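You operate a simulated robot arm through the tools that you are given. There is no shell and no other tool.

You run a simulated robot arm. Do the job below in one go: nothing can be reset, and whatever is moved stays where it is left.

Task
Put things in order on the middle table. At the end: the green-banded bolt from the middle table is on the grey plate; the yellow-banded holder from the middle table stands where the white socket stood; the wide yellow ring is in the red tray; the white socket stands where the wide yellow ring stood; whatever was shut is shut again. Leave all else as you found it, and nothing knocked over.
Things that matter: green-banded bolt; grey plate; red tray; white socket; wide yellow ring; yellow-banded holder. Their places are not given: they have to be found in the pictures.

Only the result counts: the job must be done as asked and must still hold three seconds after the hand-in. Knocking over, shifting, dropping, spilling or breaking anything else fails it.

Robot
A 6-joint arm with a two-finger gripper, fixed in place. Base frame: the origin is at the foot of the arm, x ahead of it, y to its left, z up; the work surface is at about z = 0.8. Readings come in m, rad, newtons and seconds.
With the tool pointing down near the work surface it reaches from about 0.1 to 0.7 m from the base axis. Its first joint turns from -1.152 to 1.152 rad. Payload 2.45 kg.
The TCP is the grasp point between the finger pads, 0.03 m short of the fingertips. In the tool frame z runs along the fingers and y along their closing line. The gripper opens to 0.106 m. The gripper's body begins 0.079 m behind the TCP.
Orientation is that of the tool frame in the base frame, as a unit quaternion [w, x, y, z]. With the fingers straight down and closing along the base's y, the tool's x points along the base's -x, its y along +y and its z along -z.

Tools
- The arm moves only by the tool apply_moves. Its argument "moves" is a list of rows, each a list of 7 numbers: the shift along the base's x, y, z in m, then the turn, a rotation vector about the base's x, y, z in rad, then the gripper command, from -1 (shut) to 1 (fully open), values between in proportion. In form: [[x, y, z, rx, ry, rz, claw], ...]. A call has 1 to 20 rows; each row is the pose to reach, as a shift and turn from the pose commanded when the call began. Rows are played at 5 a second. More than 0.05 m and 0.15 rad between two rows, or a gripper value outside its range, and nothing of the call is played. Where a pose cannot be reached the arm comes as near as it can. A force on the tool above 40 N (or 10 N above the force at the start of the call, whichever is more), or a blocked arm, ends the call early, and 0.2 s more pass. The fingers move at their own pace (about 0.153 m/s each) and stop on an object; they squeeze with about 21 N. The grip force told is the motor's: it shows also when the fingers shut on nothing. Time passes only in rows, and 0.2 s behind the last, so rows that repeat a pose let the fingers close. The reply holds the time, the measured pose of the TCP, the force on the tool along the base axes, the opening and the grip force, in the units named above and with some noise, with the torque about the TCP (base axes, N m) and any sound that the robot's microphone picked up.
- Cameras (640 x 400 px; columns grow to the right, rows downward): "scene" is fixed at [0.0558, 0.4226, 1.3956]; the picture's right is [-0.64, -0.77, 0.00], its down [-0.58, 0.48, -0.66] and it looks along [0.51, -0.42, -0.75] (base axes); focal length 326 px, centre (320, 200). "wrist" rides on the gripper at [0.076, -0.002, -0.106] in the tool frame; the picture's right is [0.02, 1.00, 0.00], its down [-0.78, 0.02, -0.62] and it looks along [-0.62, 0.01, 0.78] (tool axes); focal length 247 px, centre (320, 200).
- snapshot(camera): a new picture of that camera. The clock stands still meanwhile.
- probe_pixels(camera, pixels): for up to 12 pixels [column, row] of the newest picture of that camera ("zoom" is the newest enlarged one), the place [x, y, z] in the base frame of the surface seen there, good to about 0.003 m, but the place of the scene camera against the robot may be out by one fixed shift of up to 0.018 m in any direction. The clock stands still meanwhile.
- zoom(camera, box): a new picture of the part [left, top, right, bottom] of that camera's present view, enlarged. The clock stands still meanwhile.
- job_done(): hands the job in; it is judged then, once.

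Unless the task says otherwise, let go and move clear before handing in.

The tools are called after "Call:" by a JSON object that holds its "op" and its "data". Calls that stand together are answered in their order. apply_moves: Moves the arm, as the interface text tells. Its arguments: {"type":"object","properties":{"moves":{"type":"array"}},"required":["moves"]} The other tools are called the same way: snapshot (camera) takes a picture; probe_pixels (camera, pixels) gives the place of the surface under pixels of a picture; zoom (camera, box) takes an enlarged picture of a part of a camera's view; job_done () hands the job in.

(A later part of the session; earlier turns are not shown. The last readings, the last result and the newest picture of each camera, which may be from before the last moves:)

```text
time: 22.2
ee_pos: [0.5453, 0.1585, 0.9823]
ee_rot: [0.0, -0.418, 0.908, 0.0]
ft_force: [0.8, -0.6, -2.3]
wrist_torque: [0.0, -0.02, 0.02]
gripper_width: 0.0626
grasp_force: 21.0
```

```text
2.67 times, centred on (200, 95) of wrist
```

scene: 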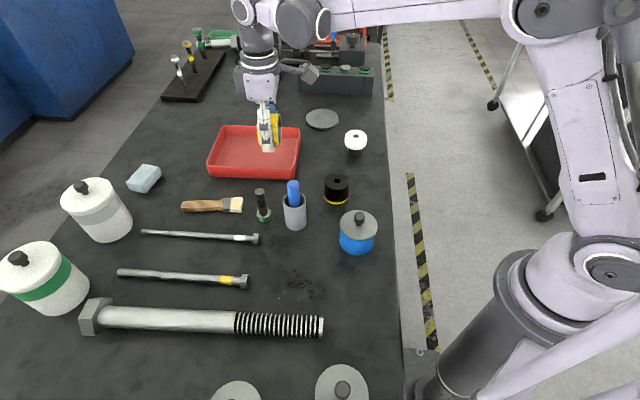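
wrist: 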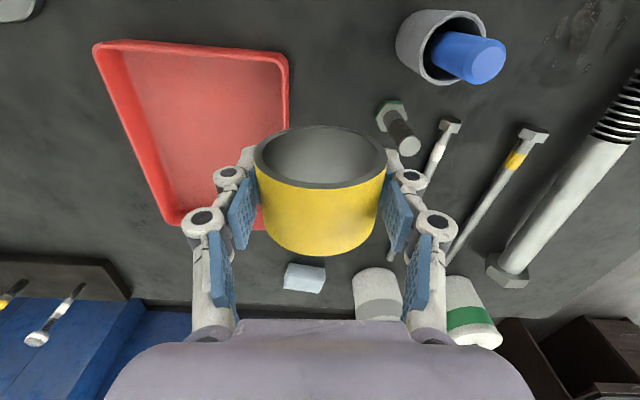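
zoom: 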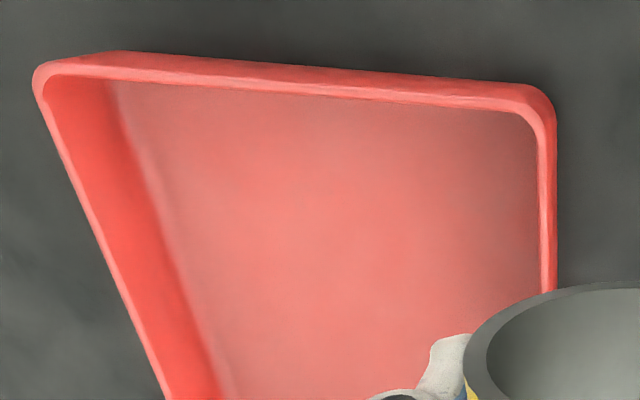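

The tray's right-end edge midpoint is about (0.608, 0.058), its long axis runs along (0.69, 0.72) and the floor is at z≈0.8045. My drop point is (0.653, 0.104). I'll move above it slowly.

Call:
{"op": "apply_moves", "data": {"moves": [[0.0021, -0.0011, 0, 0, 0, 0, -1], [0.0075, -0.0038, 0, 0, 0, 0, -1], [0.0161, -0.0082, 0, 0, 0, 0, -1], [0.0269, -0.0137, 0, 0, 0, 0, -1], [0.0376, -0.0192, 0, 0, 0, 0, -1], [0.0483, -0.0247, 0, 0, 0, 0, -1], [0.0591, -0.0302, 0, 0, 0, 0, -1], [0.0698, -0.0357, 0, 0, 0, 0, -1], [0.0806, -0.0412, 0, 0, 0, 0, -1], [0.0913, -0.0467, 0, 0, 0, 0, -1], [0.0999, -0.0511, 0, 0, 0, 0, -1], [0.1053, -0.0538, 0, 0, 0, 0, -1], [0.1074, -0.0549, 0, 0, 0, 0, -1], [0.1074, -0.0549, 0, 0, 0, 0, -1]]}}

Call:
{"op": "snapshot", "data": {"camera": "wrist"}}

Call:
{"op": "snapshot", "data": {"camera": "scene"}}

```text
time: 25.2
ee_pos: [0.6541, 0.1052, 0.9823]
ee_rot: [0.0, -0.418, 0.908, 0.0]
ft_force: [0.6, -0.5, -2.5]
wrist_torque: [0.03, 0.0, 0.03]
gripper_width: 0.0627
grasp_force: 20.9
```

```text
taken
```

wrist: 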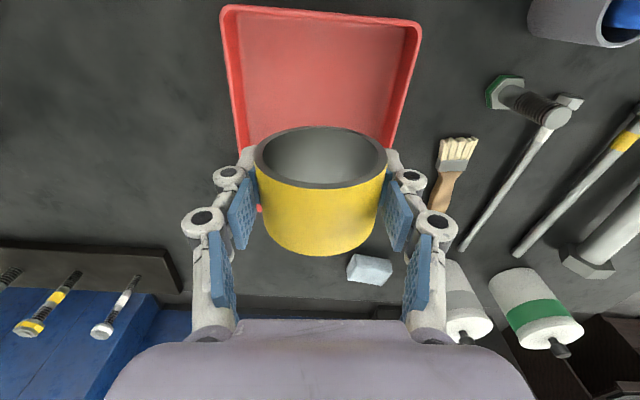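

```text
taken
```

scene: 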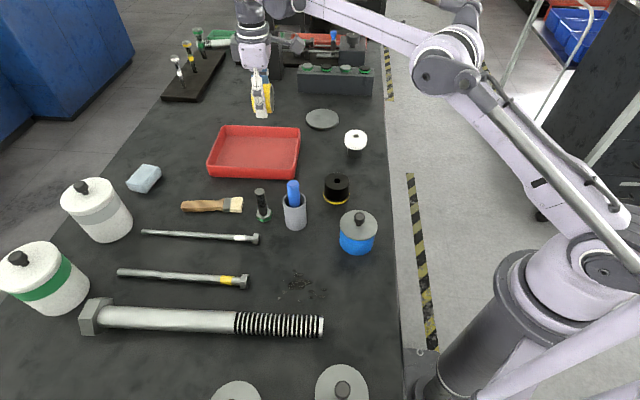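

The ring is centred over the near end of the tray, whose edges are at columns 222–420. I'll lower it slowly to just above the floor.

Call:
{"op": "apply_moves", "data": {"moves": [[0, 0, -0.003, 0, 0, 0, -1], [0, 0, -0.009, 0, 0, 0, -1], [0, 0, -0.017, 0, 0, 0, -1], [0, 0, -0.026, 0, 0, 0, -1], [0, 0, -0.035, 0, 0, 0, -1], [0, 0, -0.044, 0, 0, 0, -1], [0, 0, -0.053, 0, 0, 0, -1], [0, 0, -0.062, 0, 0, 0, -1], [0, 0, -0.071, 0, 0, 0, -1], [0, 0, -0.08, 0, 0, 0, -1], [0, 0, -0.089, 0, 0, 0, -1], [0, 0, -0.098, 0, 0, 0, -1], [0, 0, -0.107, 0, 0, 0, -1], [0, 0, -0.116, 0, 0, 0, -1], [0, 0, -0.123, 0, 0, 0, -1], [0, 0, -0.128, 0, 0, 0, -1], [0, 0, -0.13, 0, 0, 0, -1], [0, 0, -0.13, 0, 0, 0, -1]]}}

Call:
{"op": "snapshot", "data": {"camera": "wrist"}}

Call:
{"op": "snapshot", "data": {"camera": "scene"}}

```text
time: 29.0
ee_pos: [0.6531, 0.1042, 0.8514]
ee_rot: [0.0, -0.418, 0.908, 0.0]
ft_force: [0.5, 0.0, -3.0]
wrist_torque: [-0.01, 0.0, -0.02]
gripper_width: 0.0629
grasp_force: 20.6
```

```text
taken
```

wrist: 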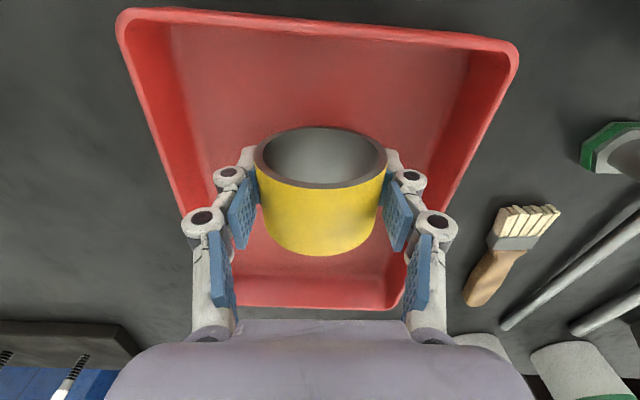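

```text
taken
```

scene: 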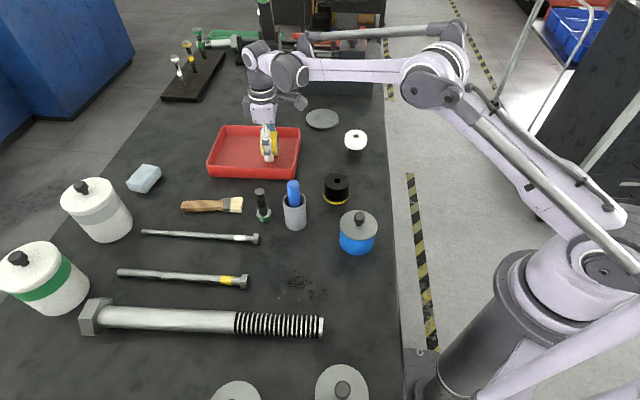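

The ring is well inside the tray and about 12 mm above the floor. I'll lower it in small steps and watch the force for contact.

Call:
{"op": "apply_moves", "data": {"moves": [[0, 0, -0.003, 0, 0, 0, -1], [0, 0, -0.006, 0, 0, 0, -1], [0, 0, -0.009, 0, 0, 0, -1], [0, 0, -0.011, 0, 0, 0, -1], [0, 0, -0.0125, 0, 0, 0, -1], [0, 0, -0.0125, 0, 0, 0, -1]]}}

```text
time: 30.4
ee_pos: [0.6513, 0.1059, 0.841]
ee_rot: [-0.001, -0.419, 0.908, 0.0]
ft_force: [-0.2, -0.5, -2.9]
wrist_torque: [-0.02, -0.02, 0.01]
gripper_width: 0.063
grasp_force: 20.9
```

Full load still shows at -2.9 N, so the ring isn't touching yet. I'll lower another 1–3 mm in tiny steps.

Call:
{"op": "apply_moves", "data": {"moves": [[0, 0, -0.001, 0, 0, 0, -1], [0, 0, -0.002, 0, 0, 0, -1], [0, 0, -0.002, 0, 0, 0, -1]]}}

```text
time: 31.2
ee_pos: [0.6522, 0.1049, 0.8393]
ee_rot: [0.001, -0.418, 0.908, 0.0]
ft_force: [2.7, -0.7, 5.0]
wrist_torque: [-0.1, -0.08, -0.01]
gripper_width: 0.0628
grasp_force: 21.2
```

The force turned to +5 N, so the ring is resting on the tray floor. I'll open gently and look.

Call:
{"op": "apply_moves", "data": {"moves": [[0, 0, 0.0005, 0, 0, 0, 0.25], [0, 0, 0.001, 0, 0, 0, 0.35], [0, 0, 0.001, 0, 0, 0, 0.5], [0, 0, 0.001, 0, 0, 0, 0.65], [0, 0, 0.001, 0, 0, 0, 0.65]]}}

Call:
{"op": "snapshot", "data": {"camera": "wrist"}}

```text
time: 32.4
ee_pos: [0.6519, 0.105, 0.8383]
ee_rot: [0.0, -0.419, 0.908, 0.0]
ft_force: [0.1, 0.2, 0.0]
wrist_torque: [0.0, 0.02, 0.01]
gripper_width: 0.0874
grasp_force: 0.1
```

```text
taken
```

wrist: 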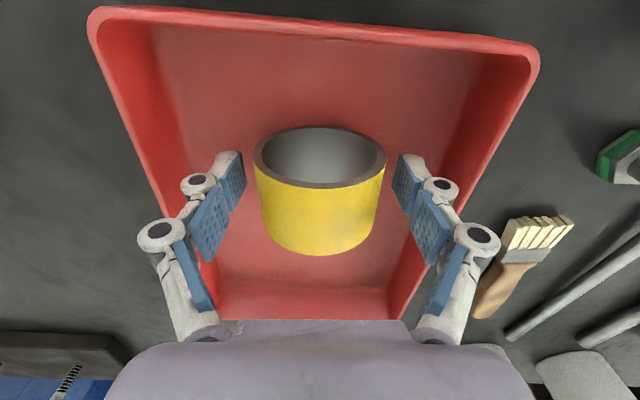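

The ring stands free in the tray. I'll rise straight up, then go back to a viewpoint for the white socket with the yaw returned.

Call:
{"op": "apply_moves", "data": {"moves": [[0, 0, 0.02, 0, 0, 0, 0.65], [0, 0, 0.06, 0, 0, 0, 0.65], [0, 0, 0.1, 0, 0, 0, 0.65], [0, 0, 0.14, 0, 0, 0, 0.65], [-0.035, -0.0225, 0.145, 0, 0, -0.108, 0.65], [-0.07, -0.045, 0.145, 0, 0, -0.216, 0.65], [-0.105, -0.0675, 0.145, 0, 0, -0.324, 0.8], [-0.14, -0.09, 0.145, 0, 0, -0.432, 1], [-0.175, -0.1125, 0.145, 0, 0, -0.54, 1], [-0.21, -0.135, 0.145, 0, 0, -0.648, 1], [-0.245, -0.1575, 0.145, 0, 0, -0.756, 1], [-0.28, -0.18, 0.145, 0, 0, -0.863, 1], [-0.28, -0.18, 0.145, 0, 0, -0.863, 1]]}}

Call:
{"op": "snapshot", "data": {"camera": "wrist"}}

Call:
{"op": "snapshot", "data": {"camera": "scene"}}

```text
time: 35.2
ee_pos: [0.3723, -0.0766, 0.9839]
ee_rot: [-0.001, 0.001, 1.0, 0.0]
ft_force: [-0.3, -0.4, 0.2]
wrist_torque: [0.0, -0.01, -0.05]
gripper_width: 0.1061
grasp_force: 0.0
```

```text
taken
```

wrist: 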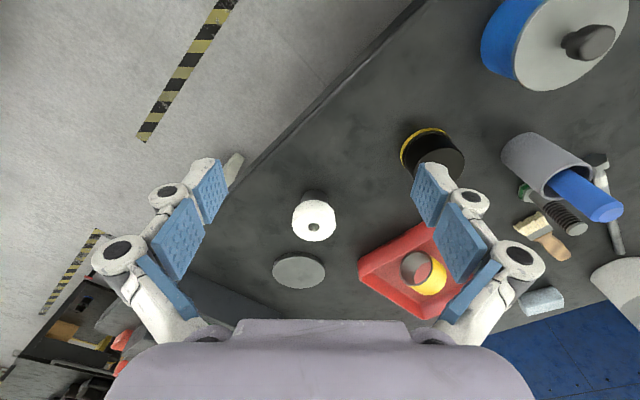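

```text
taken
```

scene: 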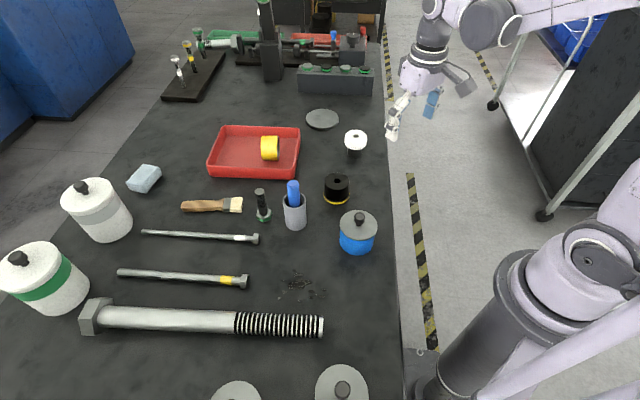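

The ring rests in the tray at (269,148) in the scene view. I'll now measure the white socket closely from the wrist camera.

Call:
{"op": "zoom", "data": {"camera": "wrist", "box": [264, 170, 364, 262]}}

Call:
{"op": "probe_pixels", "data": {"camera": "wrist", "pixels": [[314, 227], [294, 220], [334, 220], [314, 237], [314, 210], [314, 200], [306, 195], [320, 195], [303, 230], [325, 230], [296, 215], [332, 215]]}}

Call:
{"op": "probe_pixels", "data": {"camera": "wrist", "pixels": [[298, 270], [274, 271], [324, 271], [298, 256], [298, 286], [428, 145], [445, 165], [432, 132], [340, 190], [285, 190], [404, 150], [460, 150]]}}

```text
4.35 times, centred on (314, 216) of wrist
```

zoom: 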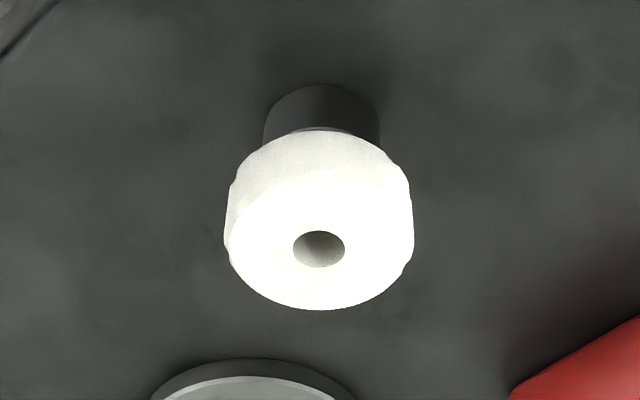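

```text
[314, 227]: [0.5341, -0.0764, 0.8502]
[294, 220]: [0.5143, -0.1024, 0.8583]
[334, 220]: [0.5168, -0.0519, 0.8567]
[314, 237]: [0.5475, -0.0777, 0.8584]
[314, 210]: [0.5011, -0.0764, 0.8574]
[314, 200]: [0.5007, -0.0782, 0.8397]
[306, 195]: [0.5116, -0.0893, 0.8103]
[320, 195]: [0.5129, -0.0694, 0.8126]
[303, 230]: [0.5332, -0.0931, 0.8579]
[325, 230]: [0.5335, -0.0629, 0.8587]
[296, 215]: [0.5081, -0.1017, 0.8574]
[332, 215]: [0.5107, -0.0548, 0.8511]
```

```text
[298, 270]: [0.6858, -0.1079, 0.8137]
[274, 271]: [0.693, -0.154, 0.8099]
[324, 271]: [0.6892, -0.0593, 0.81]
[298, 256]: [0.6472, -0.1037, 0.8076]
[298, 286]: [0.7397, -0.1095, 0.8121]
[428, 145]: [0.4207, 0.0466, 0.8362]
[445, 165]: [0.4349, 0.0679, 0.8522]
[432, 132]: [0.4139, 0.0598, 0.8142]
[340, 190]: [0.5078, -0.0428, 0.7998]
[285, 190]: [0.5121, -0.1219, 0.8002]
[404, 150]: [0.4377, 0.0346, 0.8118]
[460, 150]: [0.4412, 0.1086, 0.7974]
```

The socket's head top is at z≈0.858, about 0.053 m wide and centred near (0.528, -0.0775), with the foot's near side at x≈0.512. I'll move above it with open fingers and check.

Call:
{"op": "apply_moves", "data": {"moves": [[0.04, 0, 0, 0, 0, 0, 1], [0.08, -0.001, 0, 0, 0, 0, 1], [0.12, -0.0015, 0, 0, 0, 0, 1], [0.155, -0.0015, 0, 0, 0, 0, 1], [0.155, -0.0015, -0.03, 0, 0, 0, 1], [0.155, -0.0015, -0.06, 0, 0, 0, 1], [0.155, -0.0015, -0.06, 0, 0, 0, 1]]}}

Call:
{"op": "snapshot", "data": {"camera": "wrist"}}

Call:
{"op": "snapshot", "data": {"camera": "scene"}}

```text
time: 36.8
ee_pos: [0.5293, -0.0778, 0.9248]
ee_rot: [-0.001, 0.0, 1.0, -0.001]
ft_force: [-0.2, 0.0, 0.1]
wrist_torque: [-0.03, 0.03, 0.0]
gripper_width: 0.1061
grasp_force: 0.0
```

```text
taken
```

wrist: 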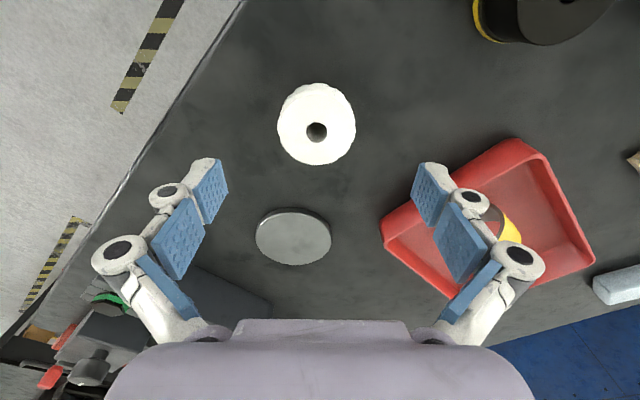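

```text
taken
```

scene: 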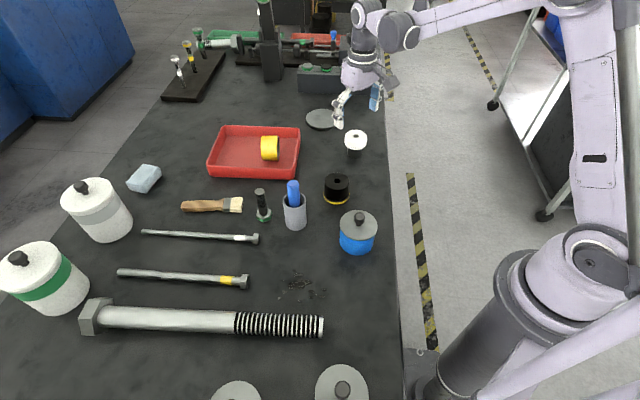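

The socket head is in view at (316,125) with its hole at (316,131). I'll probe its edges from this closer view, and the plate and the holder too.

Call:
{"op": "probe_pixels", "data": {"camera": "wrist", "pixels": [[280, 128], [353, 128], [316, 160], [316, 95], [316, 120], [300, 131], [332, 131], [316, 146], [290, 145], [342, 145], [316, 88], [316, 131]]}}

Call:
{"op": "zoom", "data": {"camera": "wrist", "box": [256, 70, 376, 180]}}

Call:
{"op": "zoom", "data": {"camera": "scene", "box": [320, 110, 390, 170]}}

```text
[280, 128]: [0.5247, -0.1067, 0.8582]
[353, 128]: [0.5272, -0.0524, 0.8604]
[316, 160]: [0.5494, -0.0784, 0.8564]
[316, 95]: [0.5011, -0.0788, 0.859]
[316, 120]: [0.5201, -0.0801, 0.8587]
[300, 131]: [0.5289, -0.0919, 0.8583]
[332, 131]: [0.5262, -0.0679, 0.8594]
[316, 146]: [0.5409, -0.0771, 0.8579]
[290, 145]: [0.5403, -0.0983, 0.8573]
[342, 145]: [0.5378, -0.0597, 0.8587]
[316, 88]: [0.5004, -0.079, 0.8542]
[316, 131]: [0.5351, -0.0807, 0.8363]
```

```text
3.64 times, centred on (316, 125) of wrist
```

zoom: 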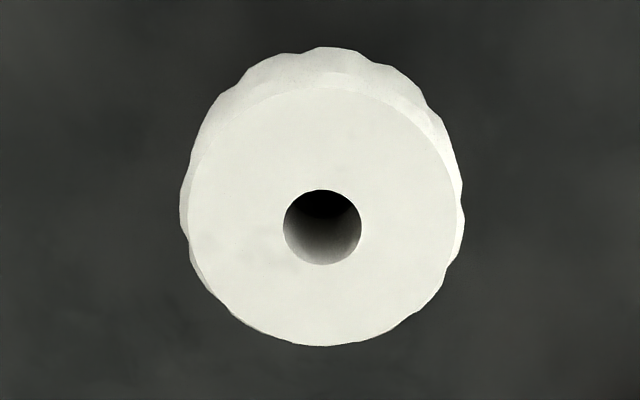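

```text
6.67 times, centred on (355, 140) of scene
```

zoom: 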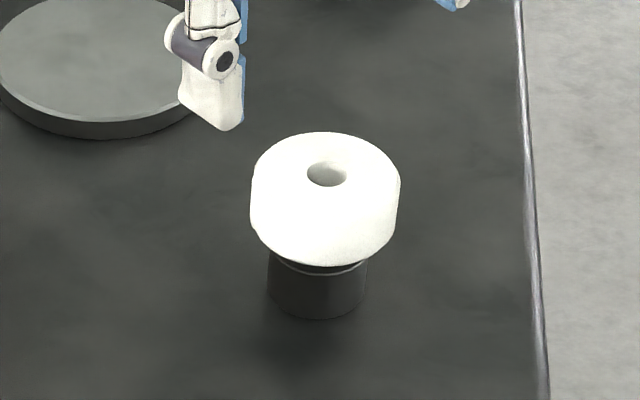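

Socket centre confirmed at about (0.527, -0.079), head diameter about 0.054 m. I'll descend to TCP z≈0.844 around the head and close.

Call:
{"op": "apply_moves", "data": {"moves": [[-0.0007, -0.001, -0.025, 0, 0, 0, 1], [-0.0007, -0.001, -0.05, 0, 0, 0, 1], [-0.0007, -0.001, -0.07, 0, 0, 0, 1], [-0.0007, -0.001, -0.0805, 0, 0, 0, 1], [-0.0007, -0.001, -0.0805, 0, 0, 0, 1]]}}

Call:
{"op": "snapshot", "data": {"camera": "wrist"}}

```text
time: 38.0
ee_pos: [0.5287, -0.0804, 0.8434]
ee_rot: [0.0, -0.001, 1.0, 0.0]
ft_force: [0.4, 0.0, 0.2]
wrist_torque: [0.02, -0.03, 0.0]
gripper_width: 0.1059
grasp_force: 0.1
```

```text
taken
```

wrist: 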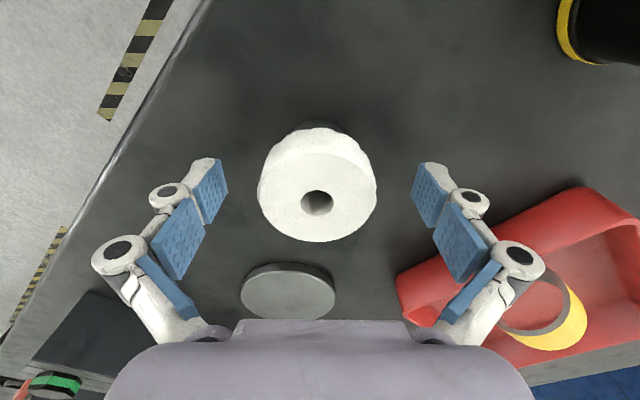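

The head spans columns 257–377, centred between the pads. I'll close gently in stages and then lift 6 mm slowly.

Call:
{"op": "apply_moves", "data": {"moves": [[0, 0, 0, 0, 0, 0, 0.3], [0, 0, 0, 0, 0, 0, 0.12], [0, 0, 0, 0, 0, 0, 0.0], [0, 0, 0, 0, 0, 0, -1], [0, 0, 0, 0, 0, 0, -1], [0, 0, 0, 0, 0, 0, -1], [0, 0, 0, 0, 0, 0, -1], [0, 0, 0.002, 0, 0, 0, -1], [0, 0, 0.004, 0, 0, 0, -1], [0, 0, 0.006, 0, 0, 0, -1]]}}

Call:
{"op": "snapshot", "data": {"camera": "wrist"}}

```text
time: 40.2
ee_pos: [0.5279, -0.0786, 0.85]
ee_rot: [0.001, 0.0, 1.0, 0.0]
ft_force: [-0.3, 0.8, -2.2]
wrist_torque: [-0.01, 0.0, 0.0]
gripper_width: 0.0562
grasp_force: 20.9
```

```text
taken
```

wrist: 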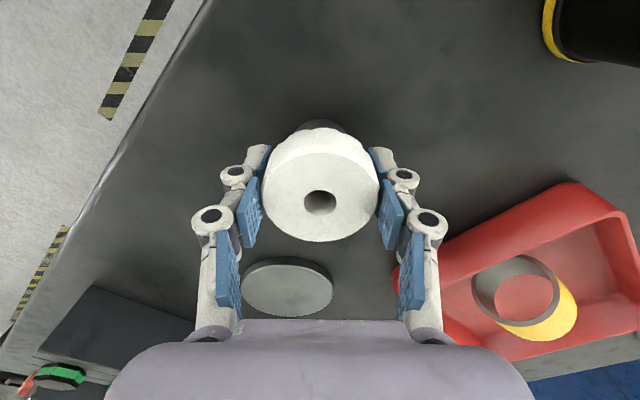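

The socket is held at a width of 0.0562 m with about -2.2 N of load. I'll lift it slowly to z≈1.0 and check that the whole piece comes up.

Call:
{"op": "apply_moves", "data": {"moves": [[0, 0, 0.003, 0, 0, 0, -1], [0, 0, 0.007, 0, 0, 0, -1], [0, 0, 0.012, 0, 0, 0, -1], [0, 0, 0.019, 0, 0, 0, -1], [0, 0, 0.027, 0, 0, 0, -1], [0, 0, 0.036, 0, 0, 0, -1], [0, 0, 0.045, 0, 0, 0, -1], [0, 0, 0.054, 0, 0, 0, -1], [0, 0, 0.063, 0, 0, 0, -1], [0, 0, 0.072, 0, 0, 0, -1], [0, 0, 0.081, 0, 0, 0, -1], [0, 0, 0.09, 0, 0, 0, -1], [0, 0, 0.099, 0, 0, 0, -1], [0, 0, 0.108, 0, 0, 0, -1], [0, 0, 0.117, 0, 0, 0, -1], [0, 0, 0.126, 0, 0, 0, -1], [0, 0, 0.135, 0, 0, 0, -1], [0, 0, 0.143, 0, 0, 0, -1], [0, 0, 0.148, 0, 0, 0, -1], [0, 0, 0.15, 0, 0, 0, -1]]}}

Call:
{"op": "snapshot", "data": {"camera": "wrist"}}

Call:
{"op": "snapshot", "data": {"camera": "scene"}}

```text
time: 44.4
ee_pos: [0.5274, -0.0779, 1.0001]
ee_rot: [0.0, 0.0, 1.0, 0.0]
ft_force: [-1.0, -1.1, -3.5]
wrist_torque: [0.03, 0.02, -0.01]
gripper_width: 0.056
grasp_force: 21.4
```

```text
taken
```

wrist: 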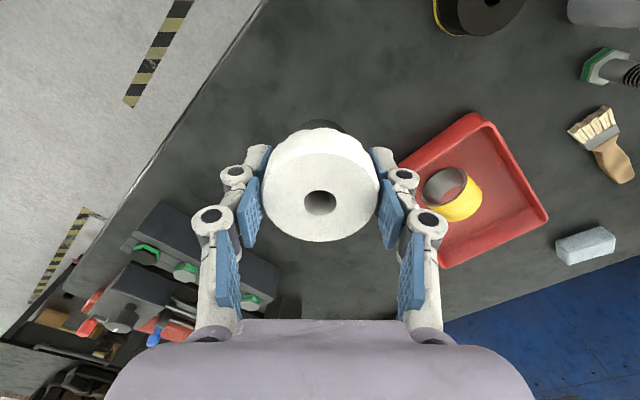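

```text
taken
```

scene: 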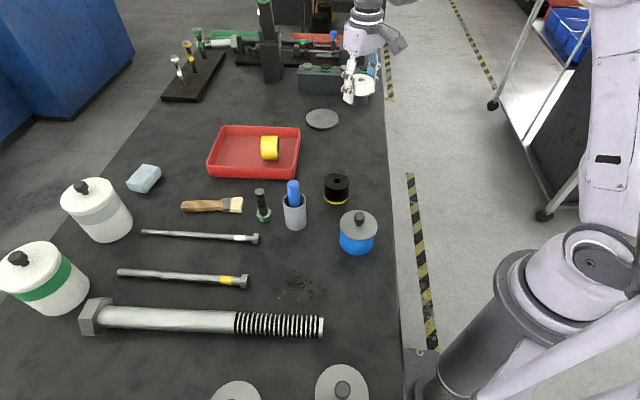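

The whole socket is in the grip and nothing is left at its old place. I'll carry it slowly at z≈1.0 toward the ring's old spot at (0.3425, 0.274).

Call:
{"op": "apply_moves", "data": {"moves": [[-0.0018, 0.0035, 0, 0, 0, 0, -1], [-0.0055, 0.0106, 0, 0, 0, 0, -1], [-0.0111, 0.0212, 0, 0, 0, 0, -1], [-0.0185, 0.0353, 0, 0, 0, 0, -1], [-0.0268, 0.0511, 0, 0, 0, 0, -1], [-0.0351, 0.067, 0, 0, 0, 0, -1], [-0.0434, 0.0829, 0, 0, 0, 0, -1], [-0.0517, 0.0988, 0, 0, 0, 0, -1], [-0.0601, 0.1146, 0, 0, 0, 0, -1], [-0.0684, 0.1305, 0, 0, 0, 0, -1], [-0.0767, 0.1464, 0, 0, 0, 0, -1], [-0.085, 0.1622, 0, 0, 0, 0, -1], [-0.0933, 0.1781, 0, 0, 0, 0, -1], [-0.1016, 0.194, 0, 0, 0, 0, -1], [-0.11, 0.2099, 0, 0, 0, 0, -1], [-0.1183, 0.2257, 0, 0, 0, 0, -1], [-0.1257, 0.2398, 0, 0, 0, 0, -1], [-0.1312, 0.2504, 0, 0, 0, 0, -1], [-0.1349, 0.2575, 0, 0, 0, 0, -1], [-0.1368, 0.261, 0, 0, 0, 0, -1]]}}

Call:
{"op": "apply_moves", "data": {"moves": [[-0.001, 0.002, 0, 0, 0, 0, -1], [-0.004, 0.0077, 0, 0, 0, 0, -1], [-0.0095, 0.0181, 0, 0, 0, 0, -1], [-0.016, 0.0306, 0, 0, 0, 0, -1], [-0.0225, 0.043, 0, 0, 0, 0, -1], [-0.029, 0.0554, 0, 0, 0, 0, -1], [-0.0355, 0.0678, 0, 0, 0, 0, -1], [-0.041, 0.0783, 0, 0, 0, 0, -1], [-0.045, 0.0858, 0, 0, 0, 0, -1], [-0.0472, 0.09, 0, 0, 0, 0, -1], [-0.048, 0.0917, 0, 0, 0, 0, -1], [-0.048, 0.0917, 0, 0, 0, 0, -1]]}}

Call:
{"op": "snapshot", "data": {"camera": "wrist"}}

Call:
{"op": "snapshot", "data": {"camera": "scene"}}

```text
time: 48.6
ee_pos: [0.391, 0.1847, 0.9998]
ee_rot: [0.0, 0.0, 1.0, 0.0]
ft_force: [0.4, -0.1, -2.7]
wrist_torque: [0.02, -0.04, 0.03]
gripper_width: 0.0565
grasp_force: 21.1
```

```text
time: 51.2
ee_pos: [0.3428, 0.2743, 1.0003]
ee_rot: [0.0, -0.001, 1.0, 0.0]
ft_force: [-0.3, -0.1, -3.3]
wrist_torque: [-0.01, 0.02, 0.02]
gripper_width: 0.0564
grasp_force: 21.4
```

```text
taken
```

wrist: 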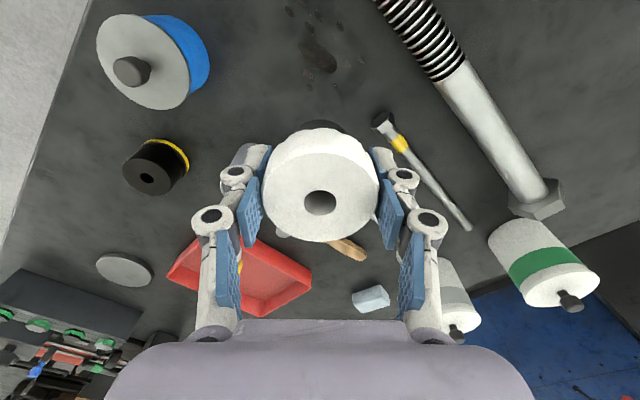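

```text
taken
```

scene: 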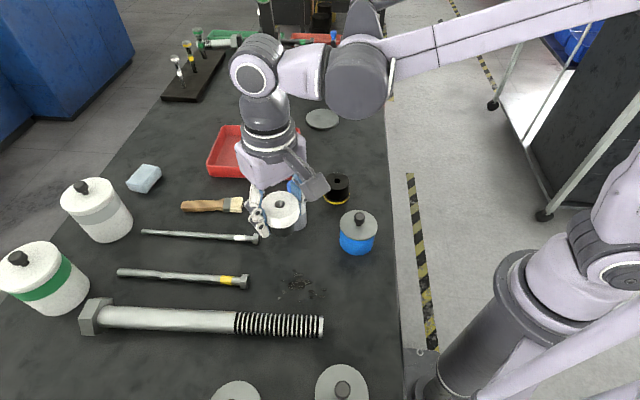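

I'm above the target at (0.3428, 0.2743) and the grip is steady. I'll lower slowly to a few millimetres above contact.

Call:
{"op": "apply_moves", "data": {"moves": [[0, 0, -0.003, 0, 0, 0, -1], [0, 0, -0.009, 0, 0, 0, -1], [0, 0, -0.017, 0, 0, 0, -1], [0, 0, -0.026, 0, 0, 0, -1], [0, 0, -0.035, 0, 0, 0, -1], [0, 0, -0.044, 0, 0, 0, -1], [0, 0, -0.053, 0, 0, 0, -1], [0, 0, -0.062, 0, 0, 0, -1], [0, 0, -0.071, 0, 0, 0, -1], [0, 0, -0.08, 0, 0, 0, -1], [0, 0, -0.089, 0, 0, 0, -1], [0, 0, -0.098, 0, 0, 0, -1], [0, 0, -0.107, 0, 0, 0, -1], [0, 0, -0.116, 0, 0, 0, -1], [0, 0, -0.125, 0, 0, 0, -1], [0, 0, -0.134, 0, 0, 0, -1], [0, 0, -0.142, 0, 0, 0, -1], [0, 0, -0.147, 0, 0, 0, -1], [0, 0, -0.15, 0, 0, 0, -1], [0, 0, -0.15, 0, 0, 0, -1]]}}

Call:
{"op": "snapshot", "data": {"camera": "wrist"}}

Call:
{"op": "snapshot", "data": {"camera": "scene"}}

```text
time: 55.4
ee_pos: [0.342, 0.2749, 0.8496]
ee_rot: [0.0, 0.0, 1.0, -0.001]
ft_force: [-0.1, 0.2, -3.4]
wrist_torque: [0.0, 0.01, 0.03]
gripper_width: 0.0566
grasp_force: 20.9
```

```text
taken
```

wrist: 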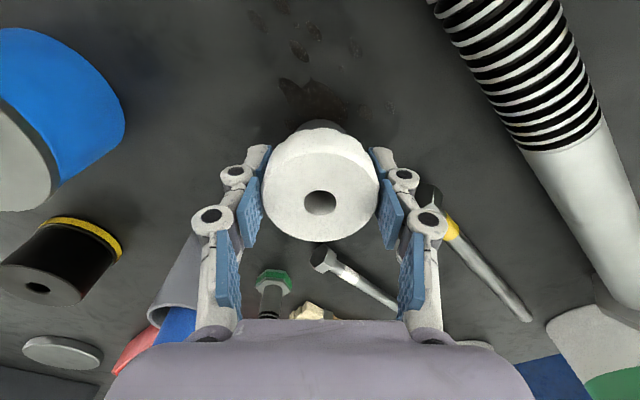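

```text
taken
```

scene: 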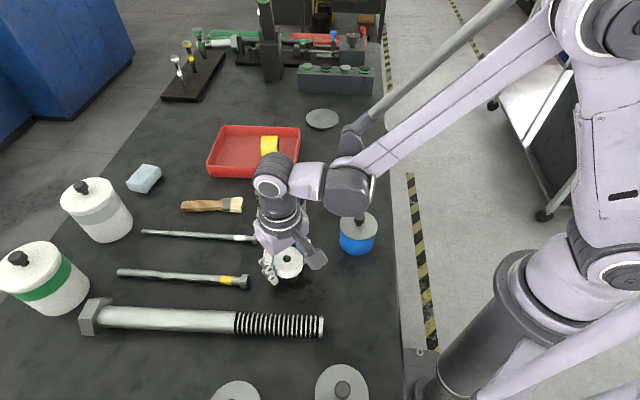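

The socket is about 6 mm above the table and the fingers are clear of the yellow-banded long bolt. I'll lower in 1 mm steps until I feel contact.

Call:
{"op": "apply_moves", "data": {"moves": [[0, 0, -0.002, 0, 0, 0, -1], [0, 0, -0.004, 0, 0, 0, -1], [0, 0, -0.005, 0, 0, 0, -1], [0, 0, -0.0055, 0, 0, 0, -1]]}}

```text
time: 56.4
ee_pos: [0.3427, 0.2755, 0.8441]
ee_rot: [-0.001, 0.001, 1.0, 0.001]
ft_force: [0.5, -0.1, -3.1]
wrist_torque: [0.0, 0.02, 0.03]
gripper_width: 0.0567
grasp_force: 21.5
```

The load is still fully carried at -3.1 N. I'll go down in further 0.5–1 mm steps.

Call:
{"op": "apply_moves", "data": {"moves": [[0, 0, -0.0005, 0, 0, 0, -1], [0, 0, -0.001, 0, 0, 0, -1], [0, 0, -0.001, 0, 0, 0, -1]]}}

```text
time: 57.2
ee_pos: [0.3426, 0.2747, 0.8438]
ee_rot: [0.0, 0.0, 1.0, -0.001]
ft_force: [2.4, 1.2, 10.6]
wrist_torque: [-0.07, 0.12, 0.03]
gripper_width: 0.0564
grasp_force: 20.9
```

Contact is confirmed at +10.6 N. I'll ease off half a millimetre and open gently.

Call:
{"op": "apply_moves", "data": {"moves": [[0, 0, 0.0005, 0, 0, 0, -1], [0, 0, 0.0007, 0, 0, 0, 0.12], [0, 0, 0.0007, 0, 0, 0, 0.25], [0, 0, 0.0007, 0, 0, 0, 0.4], [0, 0, 0.0007, 0, 0, 0, 0.45], [0, 0, 0.0007, 0, 0, 0, 0.45]]}}

Call:
{"op": "snapshot", "data": {"camera": "wrist"}}

```text
time: 58.6
ee_pos: [0.3423, 0.2742, 0.8437]
ee_rot: [0.0, 0.0, 1.0, 0.001]
ft_force: [-0.1, -0.3, 0.8]
wrist_torque: [0.05, -0.01, 0.02]
gripper_width: 0.0771
grasp_force: 0.0
```

```text
taken
```

wrist: 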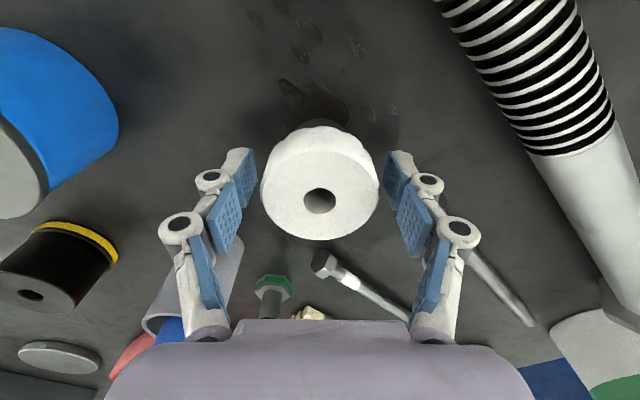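

The socket stands free and upright between the fingers. I'll rise straight up and move to a viewpoint for the yellow-banded black holder.

Call:
{"op": "apply_moves", "data": {"moves": [[0, 0, 0.015, 0, 0, 0, 0.45], [0, 0, 0.045, 0, 0, 0, 0.45], [0, 0, 0.085, 0, 0, 0, 0.45], [0, 0, 0.125, 0, 0, 0, 0.45], [0, 0, 0.15, 0, 0, 0, 0.6], [-0.0125, -0.0432, 0.15, 0, 0, 0, 1], [-0.025, -0.0864, 0.15, 0, 0, 0, 1], [-0.0375, -0.1296, 0.15, 0, 0, 0, 1], [-0.05, -0.1728, 0.15, 0, 0, 0, 1], [-0.0625, -0.216, 0.15, 0, 0, 0, 1], [-0.0625, -0.216, 0.15, 0, 0, 0, 1]]}}

Call:
{"op": "snapshot", "data": {"camera": "wrist"}}

Call:
{"op": "snapshot", "data": {"camera": "scene"}}

```text
time: 61.0
ee_pos: [0.2791, 0.0562, 0.9961]
ee_rot: [-0.001, -0.001, 1.0, 0.0]
ft_force: [0.7, 0.2, -0.1]
wrist_torque: [0.01, 0.01, 0.0]
gripper_width: 0.1062
grasp_force: 0.0
```

```text
taken
```

wrist: 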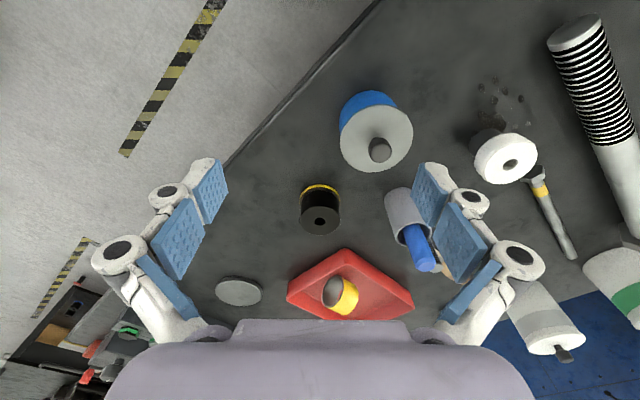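

```text
taken
```

scene: 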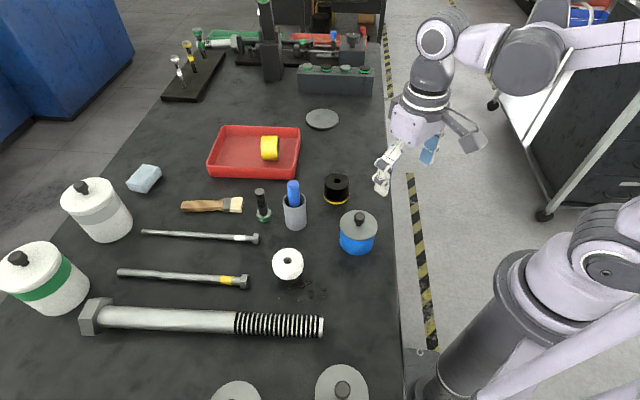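

The socket stands at (288,263) in the scene view, on the ring's old spot. The holder is at (320,210) in the wrist view, so I'll measure it now.

Call:
{"op": "zoom", "data": {"camera": "wrist", "box": [270, 170, 370, 250]}}

Call:
{"op": "probe_pixels", "data": {"camera": "wrist", "pixels": [[320, 229], [303, 220], [337, 220], [320, 233], [320, 205], [320, 212], [305, 200], [335, 200], [320, 195], [320, 187], [302, 195], [338, 195]]}}

Call:
{"op": "zoom", "data": {"camera": "scene", "box": [290, 160, 390, 225]}}

```text
5.00 times, centred on (320, 210) of wrist
```

zoom: 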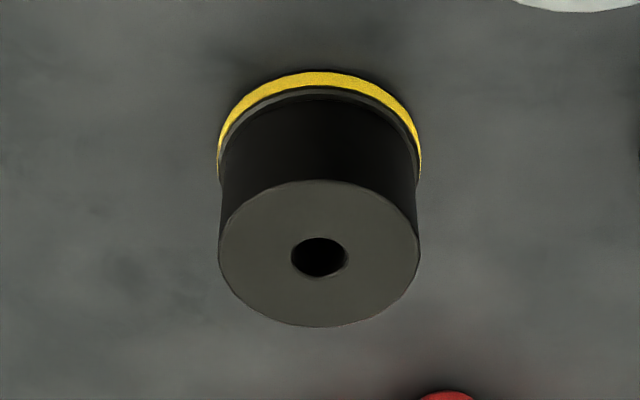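

```text
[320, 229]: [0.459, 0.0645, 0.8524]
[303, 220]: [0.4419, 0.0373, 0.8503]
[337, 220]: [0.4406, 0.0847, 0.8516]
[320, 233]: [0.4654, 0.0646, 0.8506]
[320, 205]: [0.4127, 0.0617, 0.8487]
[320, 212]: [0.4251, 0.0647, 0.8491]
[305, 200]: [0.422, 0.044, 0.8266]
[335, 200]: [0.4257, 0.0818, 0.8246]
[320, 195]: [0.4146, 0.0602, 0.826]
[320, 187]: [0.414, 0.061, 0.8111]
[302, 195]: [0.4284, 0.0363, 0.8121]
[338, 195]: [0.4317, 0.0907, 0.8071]
```

```text
6.15 times, centred on (340, 192) of scene
```

zoom: 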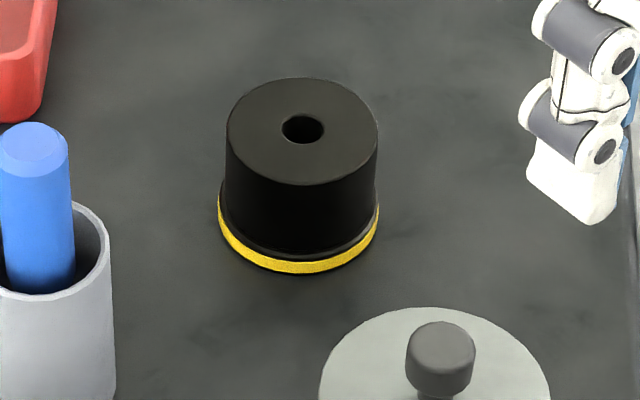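

The holder's top is at z≈0.850, its body about 0.056 m wide with a slightly wider flange at the base, centred near (0.442, 0.0615). I'll move above it and check again from close up.

Call:
{"op": "apply_moves", "data": {"moves": [[0.04, 0.001, 0, 0, 0, 0, 1], [0.08, 0.002, 0, 0, 0, 0, 1], [0.12, 0.003, 0, 0, 0, 0, 1], [0.162, 0.0033, 0, 0, 0, 0, 1], [0.162, 0.0033, -0.035, 0, 0, 0, 1], [0.162, 0.0033, -0.07, 0, 0, 0, 1], [0.162, 0.0033, -0.07, 0, 0, 0, 1]]}}

Call:
{"op": "snapshot", "data": {"camera": "wrist"}}

Call:
{"op": "zoom", "data": {"camera": "wrist", "box": [250, 70, 390, 180]}}

Call:
{"op": "probe_pixels", "data": {"camera": "wrist", "pixels": [[286, 130], [354, 130], [320, 155], [320, 105], [320, 118], [305, 130], [335, 130], [320, 143], [295, 145], [345, 145], [320, 95], [320, 162]]}}

```text
time: 62.6
ee_pos: [0.4415, 0.0618, 0.9198]
ee_rot: [-0.001, 0.001, 1.0, 0.0]
ft_force: [-0.4, 0.3, -0.2]
wrist_torque: [0.0, 0.02, 0.0]
gripper_width: 0.1061
grasp_force: 0.0
```

```text
taken
```

wrist: 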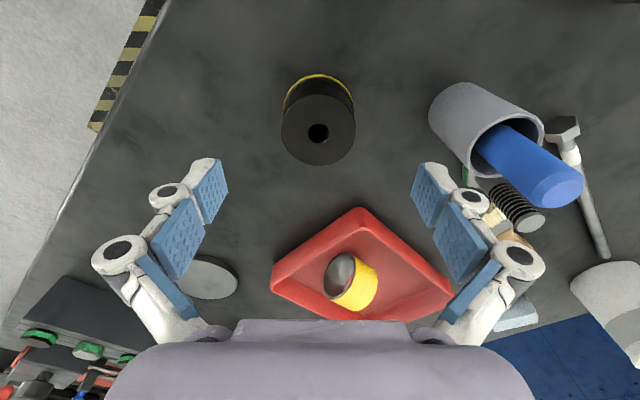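

```text
3.64 times, centred on (320, 125) of wrist
```

zoom: 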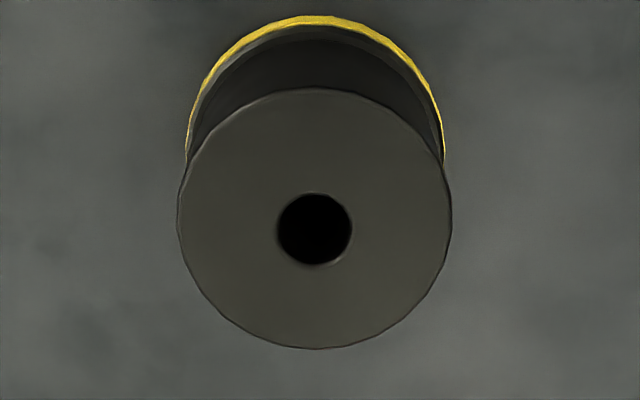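

```text
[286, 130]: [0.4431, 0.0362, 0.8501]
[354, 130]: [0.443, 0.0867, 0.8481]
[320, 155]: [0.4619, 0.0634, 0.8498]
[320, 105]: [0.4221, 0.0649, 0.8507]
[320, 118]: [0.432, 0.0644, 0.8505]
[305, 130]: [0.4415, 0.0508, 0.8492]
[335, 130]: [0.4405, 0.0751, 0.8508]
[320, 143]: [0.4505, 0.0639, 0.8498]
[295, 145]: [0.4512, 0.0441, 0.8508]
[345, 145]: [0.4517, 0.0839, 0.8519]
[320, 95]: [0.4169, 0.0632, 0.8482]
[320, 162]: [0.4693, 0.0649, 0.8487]
```

The holder's centre is about (0.443, 0.061), nearly under the TCP. I'll descend to z≈0.845 so the fingertips stay just above the wide flange, then close in stages.

Call:
{"op": "apply_moves", "data": {"moves": [[0.001, -0.0007, -0.025, 0, 0, 0, 1], [0.001, -0.0007, -0.05, 0, 0, 0, 1], [0.001, -0.0007, -0.07, 0, 0, 0, 1], [0.001, -0.0007, -0.0785, 0, 0, 0, 1], [0.001, -0.0007, -0.0785, 0, 0, 0, 1]]}}

Call:
{"op": "snapshot", "data": {"camera": "wrist"}}

Call:
{"op": "snapshot", "data": {"camera": "scene"}}

```text
time: 63.8
ee_pos: [0.4427, 0.0602, 0.843]
ee_rot: [0.0, 0.0, 1.0, 0.001]
ft_force: [0.0, -0.1, 0.6]
wrist_torque: [-0.01, -0.01, 0.0]
gripper_width: 0.1058
grasp_force: 0.1
```

```text
taken
```

wrist: 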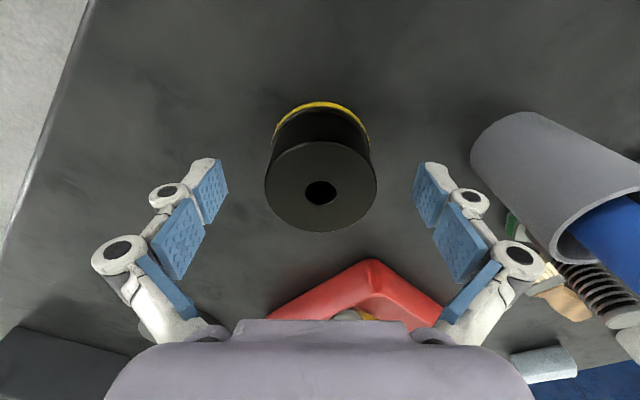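

```text
taken
```

scene: 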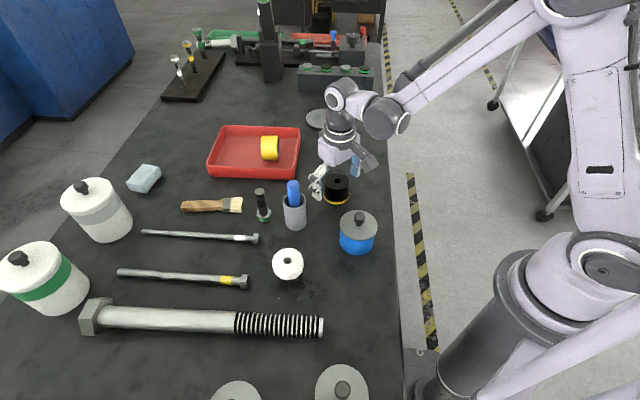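

The holder spans columns 264–377, centred between the pads, and no force is felt. I'll close in stages and lift 6 mm slowly.

Call:
{"op": "apply_moves", "data": {"moves": [[0, 0, 0, 0, 0, 0, 0.3], [0, 0, 0, 0, 0, 0, 0.15], [0, 0, 0, 0, 0, 0, 0.0], [0, 0, 0, 0, 0, 0, -1], [0, 0, 0, 0, 0, 0, -1], [0, 0, 0, 0, 0, 0, -1], [0, 0, 0, 0, 0, 0, -1], [0, 0, 0.002, 0, 0, 0, -1], [0, 0, 0.004, 0, 0, 0, -1], [0, 0, 0.006, 0, 0, 0, -1]]}}

Call:
{"op": "snapshot", "data": {"camera": "wrist"}}

```text
time: 66.0
ee_pos: [0.4423, 0.0607, 0.8498]
ee_rot: [0.0, 0.0, 1.0, 0.001]
ft_force: [-0.2, -0.1, -8.0]
wrist_torque: [-0.03, 0.0, 0.01]
gripper_width: 0.0573
grasp_force: 21.0
```

```text
taken
```

wrist: 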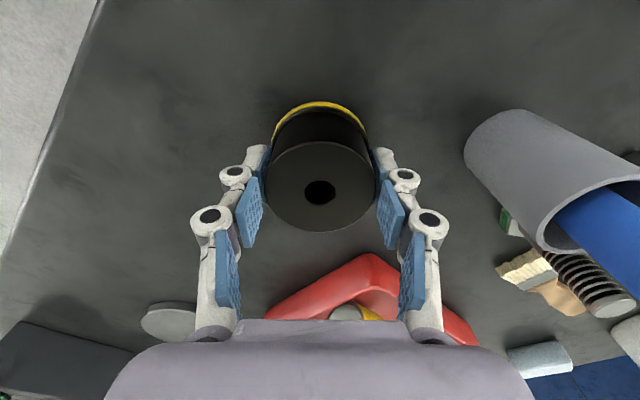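

The load is -8 N, so the holder is heavy, but it moves with the hand. I'll lift 1 cm very slowly and check for slip.

Call:
{"op": "apply_moves", "data": {"moves": [[0, 0, 0.001, 0, 0, 0, -1], [0, 0, 0.003, 0, 0, 0, -1], [0, 0, 0.005, 0, 0, 0, -1], [0, 0, 0.007, 0, 0, 0, -1], [0, 0, 0.009, 0, 0, 0, -1], [0, 0, 0.01, 0, 0, 0, -1], [0, 0, 0.01, 0, 0, 0, -1], [0, 0, 0.01, 0, 0, 0, -1], [0, 0, 0.01, 0, 0, 0, -1]]}}

Call:
{"op": "snapshot", "data": {"camera": "wrist"}}

Call:
{"op": "zoom", "data": {"camera": "scene", "box": [290, 130, 390, 225]}}

```text
time: 68.0
ee_pos: [0.4428, 0.0613, 0.8606]
ee_rot: [0.001, 0.0, 1.0, 0.0]
ft_force: [-0.3, 0.3, -8.1]
wrist_torque: [-0.01, 0.0, 0.04]
gripper_width: 0.0571
grasp_force: 21.2
```

```text
taken
```

wrist: 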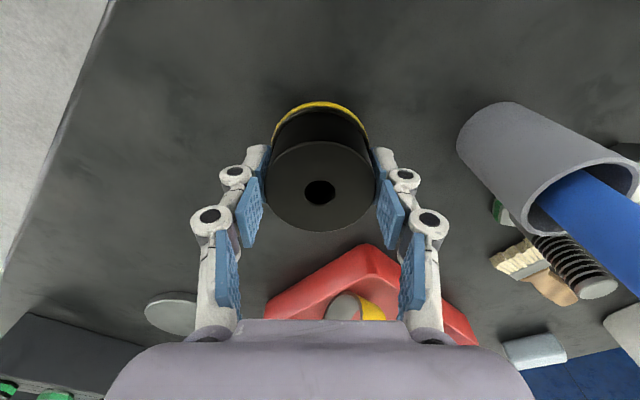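

```text
4.21 times, centred on (340, 178) of scene
```

zoom: 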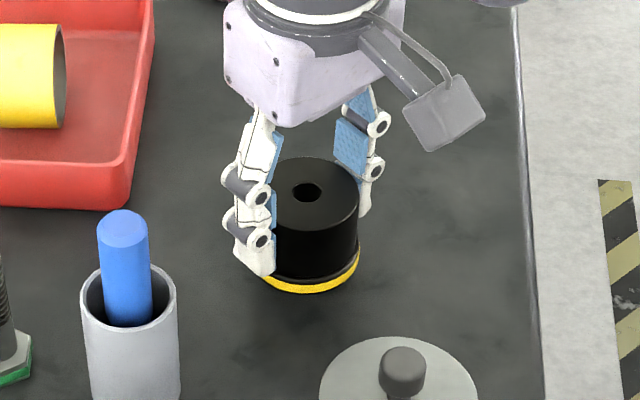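

There is no creep. The way to the socket's old spot is clear, so I'll rise a little more and carry the holder low and slowly.

Call:
{"op": "apply_moves", "data": {"moves": [[0, 0, 0.002, 0, 0, 0, -1], [0, 0, 0.006, 0, 0, 0, -1], [0, 0, 0.01, 0, 0, 0, -1], [0, 0, 0.013, 0, 0, 0, -1], [0, 0, 0.015, 0, 0, 0, -1], [0.0008, -0.0014, 0.015, 0, 0, 0, -1], [0.0025, -0.0042, 0.015, 0, 0, 0, -1], [0.0051, -0.0084, 0.015, 0, 0, 0, -1], [0.0084, -0.0139, 0.015, 0, 0, 0, -1], [0.0126, -0.0209, 0.015, 0, 0, 0, -1], [0.0169, -0.0279, 0.015, 0, 0, 0, -1], [0.0211, -0.0348, 0.015, 0, 0, 0, -1], [0.0253, -0.0418, 0.015, 0, 0, 0, -1], [0.0295, -0.0488, 0.015, 0, 0, 0, -1], [0.0337, -0.0557, 0.015, 0, 0, 0, -1], [0.0371, -0.0613, 0.015, 0, 0, 0, -1], [0.0396, -0.0655, 0.015, 0, 0, 0, -1], [0.0413, -0.0683, 0.015, 0, 0, 0, -1], [0.0422, -0.0697, 0.015, 0, 0, 0, -1], [0.0422, -0.0697, 0.015, 0, 0, 0, -1]]}}

Call:
{"op": "apply_moves", "data": {"moves": [[0.0008, -0.0014, 0, 0, 0, 0, -1], [0.0025, -0.0042, 0, 0, 0, 0, -1], [0.0051, -0.0084, 0, 0, 0, 0, -1], [0.0084, -0.0139, 0, 0, 0, 0, -1], [0.0126, -0.0209, 0, 0, 0, 0, -1], [0.0169, -0.0279, 0, 0, 0, 0, -1], [0.0211, -0.0348, 0, 0, 0, 0, -1], [0.0253, -0.0418, 0, 0, 0, 0, -1], [0.0295, -0.0488, 0, 0, 0, 0, -1], [0.0337, -0.0557, 0, 0, 0, 0, -1], [0.0371, -0.0613, 0, 0, 0, 0, -1], [0.0396, -0.0655, 0, 0, 0, 0, -1], [0.0413, -0.0683, 0, 0, 0, 0, -1], [0.0421, -0.0696, 0, 0, 0, 0, -1], [0.0421, -0.0696, 0, 0, 0, 0, -1]]}}

Call:
{"op": "snapshot", "data": {"camera": "wrist"}}

Call:
{"op": "snapshot", "data": {"camera": "scene"}}

```text
time: 72.2
ee_pos: [0.4861, -0.0071, 0.877]
ee_rot: [0.0, 0.0, 1.0, 0.0]
ft_force: [-0.2, -1.5, -7.7]
wrist_torque: [-0.01, 0.01, -0.01]
gripper_width: 0.0573
grasp_force: 20.3
```

```text
time: 75.4
ee_pos: [0.5271, -0.0769, 0.875]
ee_rot: [0.0, -0.001, 1.0, 0.001]
ft_force: [0.3, 0.2, -7.3]
wrist_torque: [-0.01, -0.01, 0.01]
gripper_width: 0.0572
grasp_force: 20.8
```

```text
taken
```

wrist: 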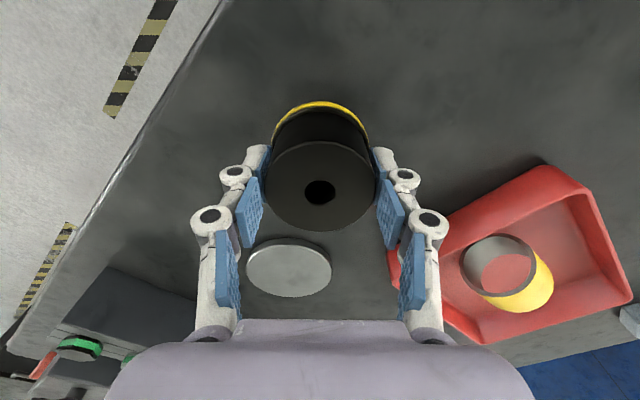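

```text
taken
```

scene: 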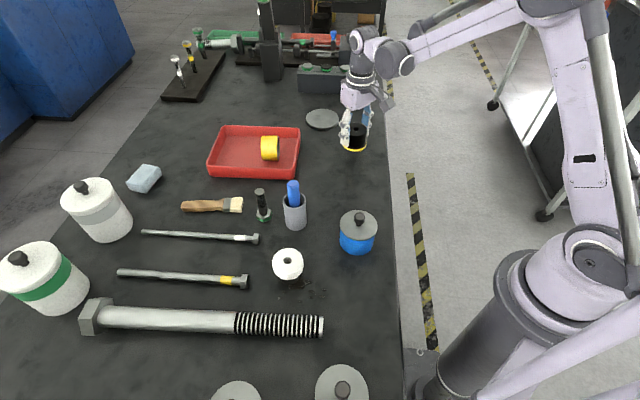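

The holder is above the socket's old place at (0.527, -0.0785) and still held. I'll lower it slowly to just above contact.

Call:
{"op": "apply_moves", "data": {"moves": [[0, 0, -0.002, 0, 0, 0, -1], [0, 0, -0.005, 0, 0, 0, -1], [0, 0, -0.009, 0, 0, 0, -1], [0, 0, -0.013, 0, 0, 0, -1], [0, 0, -0.017, 0, 0, 0, -1], [0, 0, -0.021, 0, 0, 0, -1], [0, 0, -0.025, 0, 0, 0, -1], [0, 0, -0.028, 0, 0, 0, -1], [0, 0, -0.0295, 0, 0, 0, -1], [0, 0, -0.0305, 0, 0, 0, -1], [0, 0, -0.0305, 0, 0, 0, -1]]}}

```text
time: 77.8
ee_pos: [0.527, -0.0783, 0.8453]
ee_rot: [0.0, 0.0, 1.0, 0.0]
ft_force: [-0.1, 0.5, -8.6]
wrist_torque: [-0.01, 0.01, 0.03]
gripper_width: 0.0572
grasp_force: 20.3
```

Full weight is still on the hand at -8.6 N. I'll lower in 0.5 mm steps until contact.

Call:
{"op": "apply_moves", "data": {"moves": [[0, 0, -0.0005, 0, 0, 0, -1], [0, 0, -0.001, 0, 0, 0, -1], [0, 0, -0.001, 0, 0, 0, -1]]}}

```text
time: 78.6
ee_pos: [0.5283, -0.0779, 0.8435]
ee_rot: [0.0, 0.0, 1.0, 0.001]
ft_force: [-0.3, -0.2, -8.3]
wrist_torque: [0.01, 0.03, 0.0]
gripper_width: 0.0569
grasp_force: 21.2
```

Call:
{"op": "apply_moves", "data": {"moves": [[0, 0, -0.0005, 0, 0, 0, -1], [0, 0, -0.001, 0, 0, 0, -1], [0, 0, -0.001, 0, 0, 0, -1]]}}

```text
time: 79.4
ee_pos: [0.5274, -0.0786, 0.8443]
ee_rot: [0.0, 0.0, 1.0, -0.001]
ft_force: [1.2, -0.4, -6.5]
wrist_torque: [0.02, -0.03, 0.01]
gripper_width: 0.0572
grasp_force: 20.9
```

The load has eased to -6.5 N, so contact is starting. I'll go down one more millimetre in half steps.

Call:
{"op": "apply_moves", "data": {"moves": [[0, 0, -0.0005, 0, 0, 0, -1], [0, 0, -0.001, 0, 0, 0, -1], [0, 0, -0.001, 0, 0, 0, -1]]}}

```text
time: 80.2
ee_pos: [0.5284, -0.0785, 0.8427]
ee_rot: [0.0, 0.0, 1.0, 0.0]
ft_force: [3.0, -4.4, 13.4]
wrist_torque: [-0.14, -0.15, -0.13]
gripper_width: 0.0573
grasp_force: 20.7
```

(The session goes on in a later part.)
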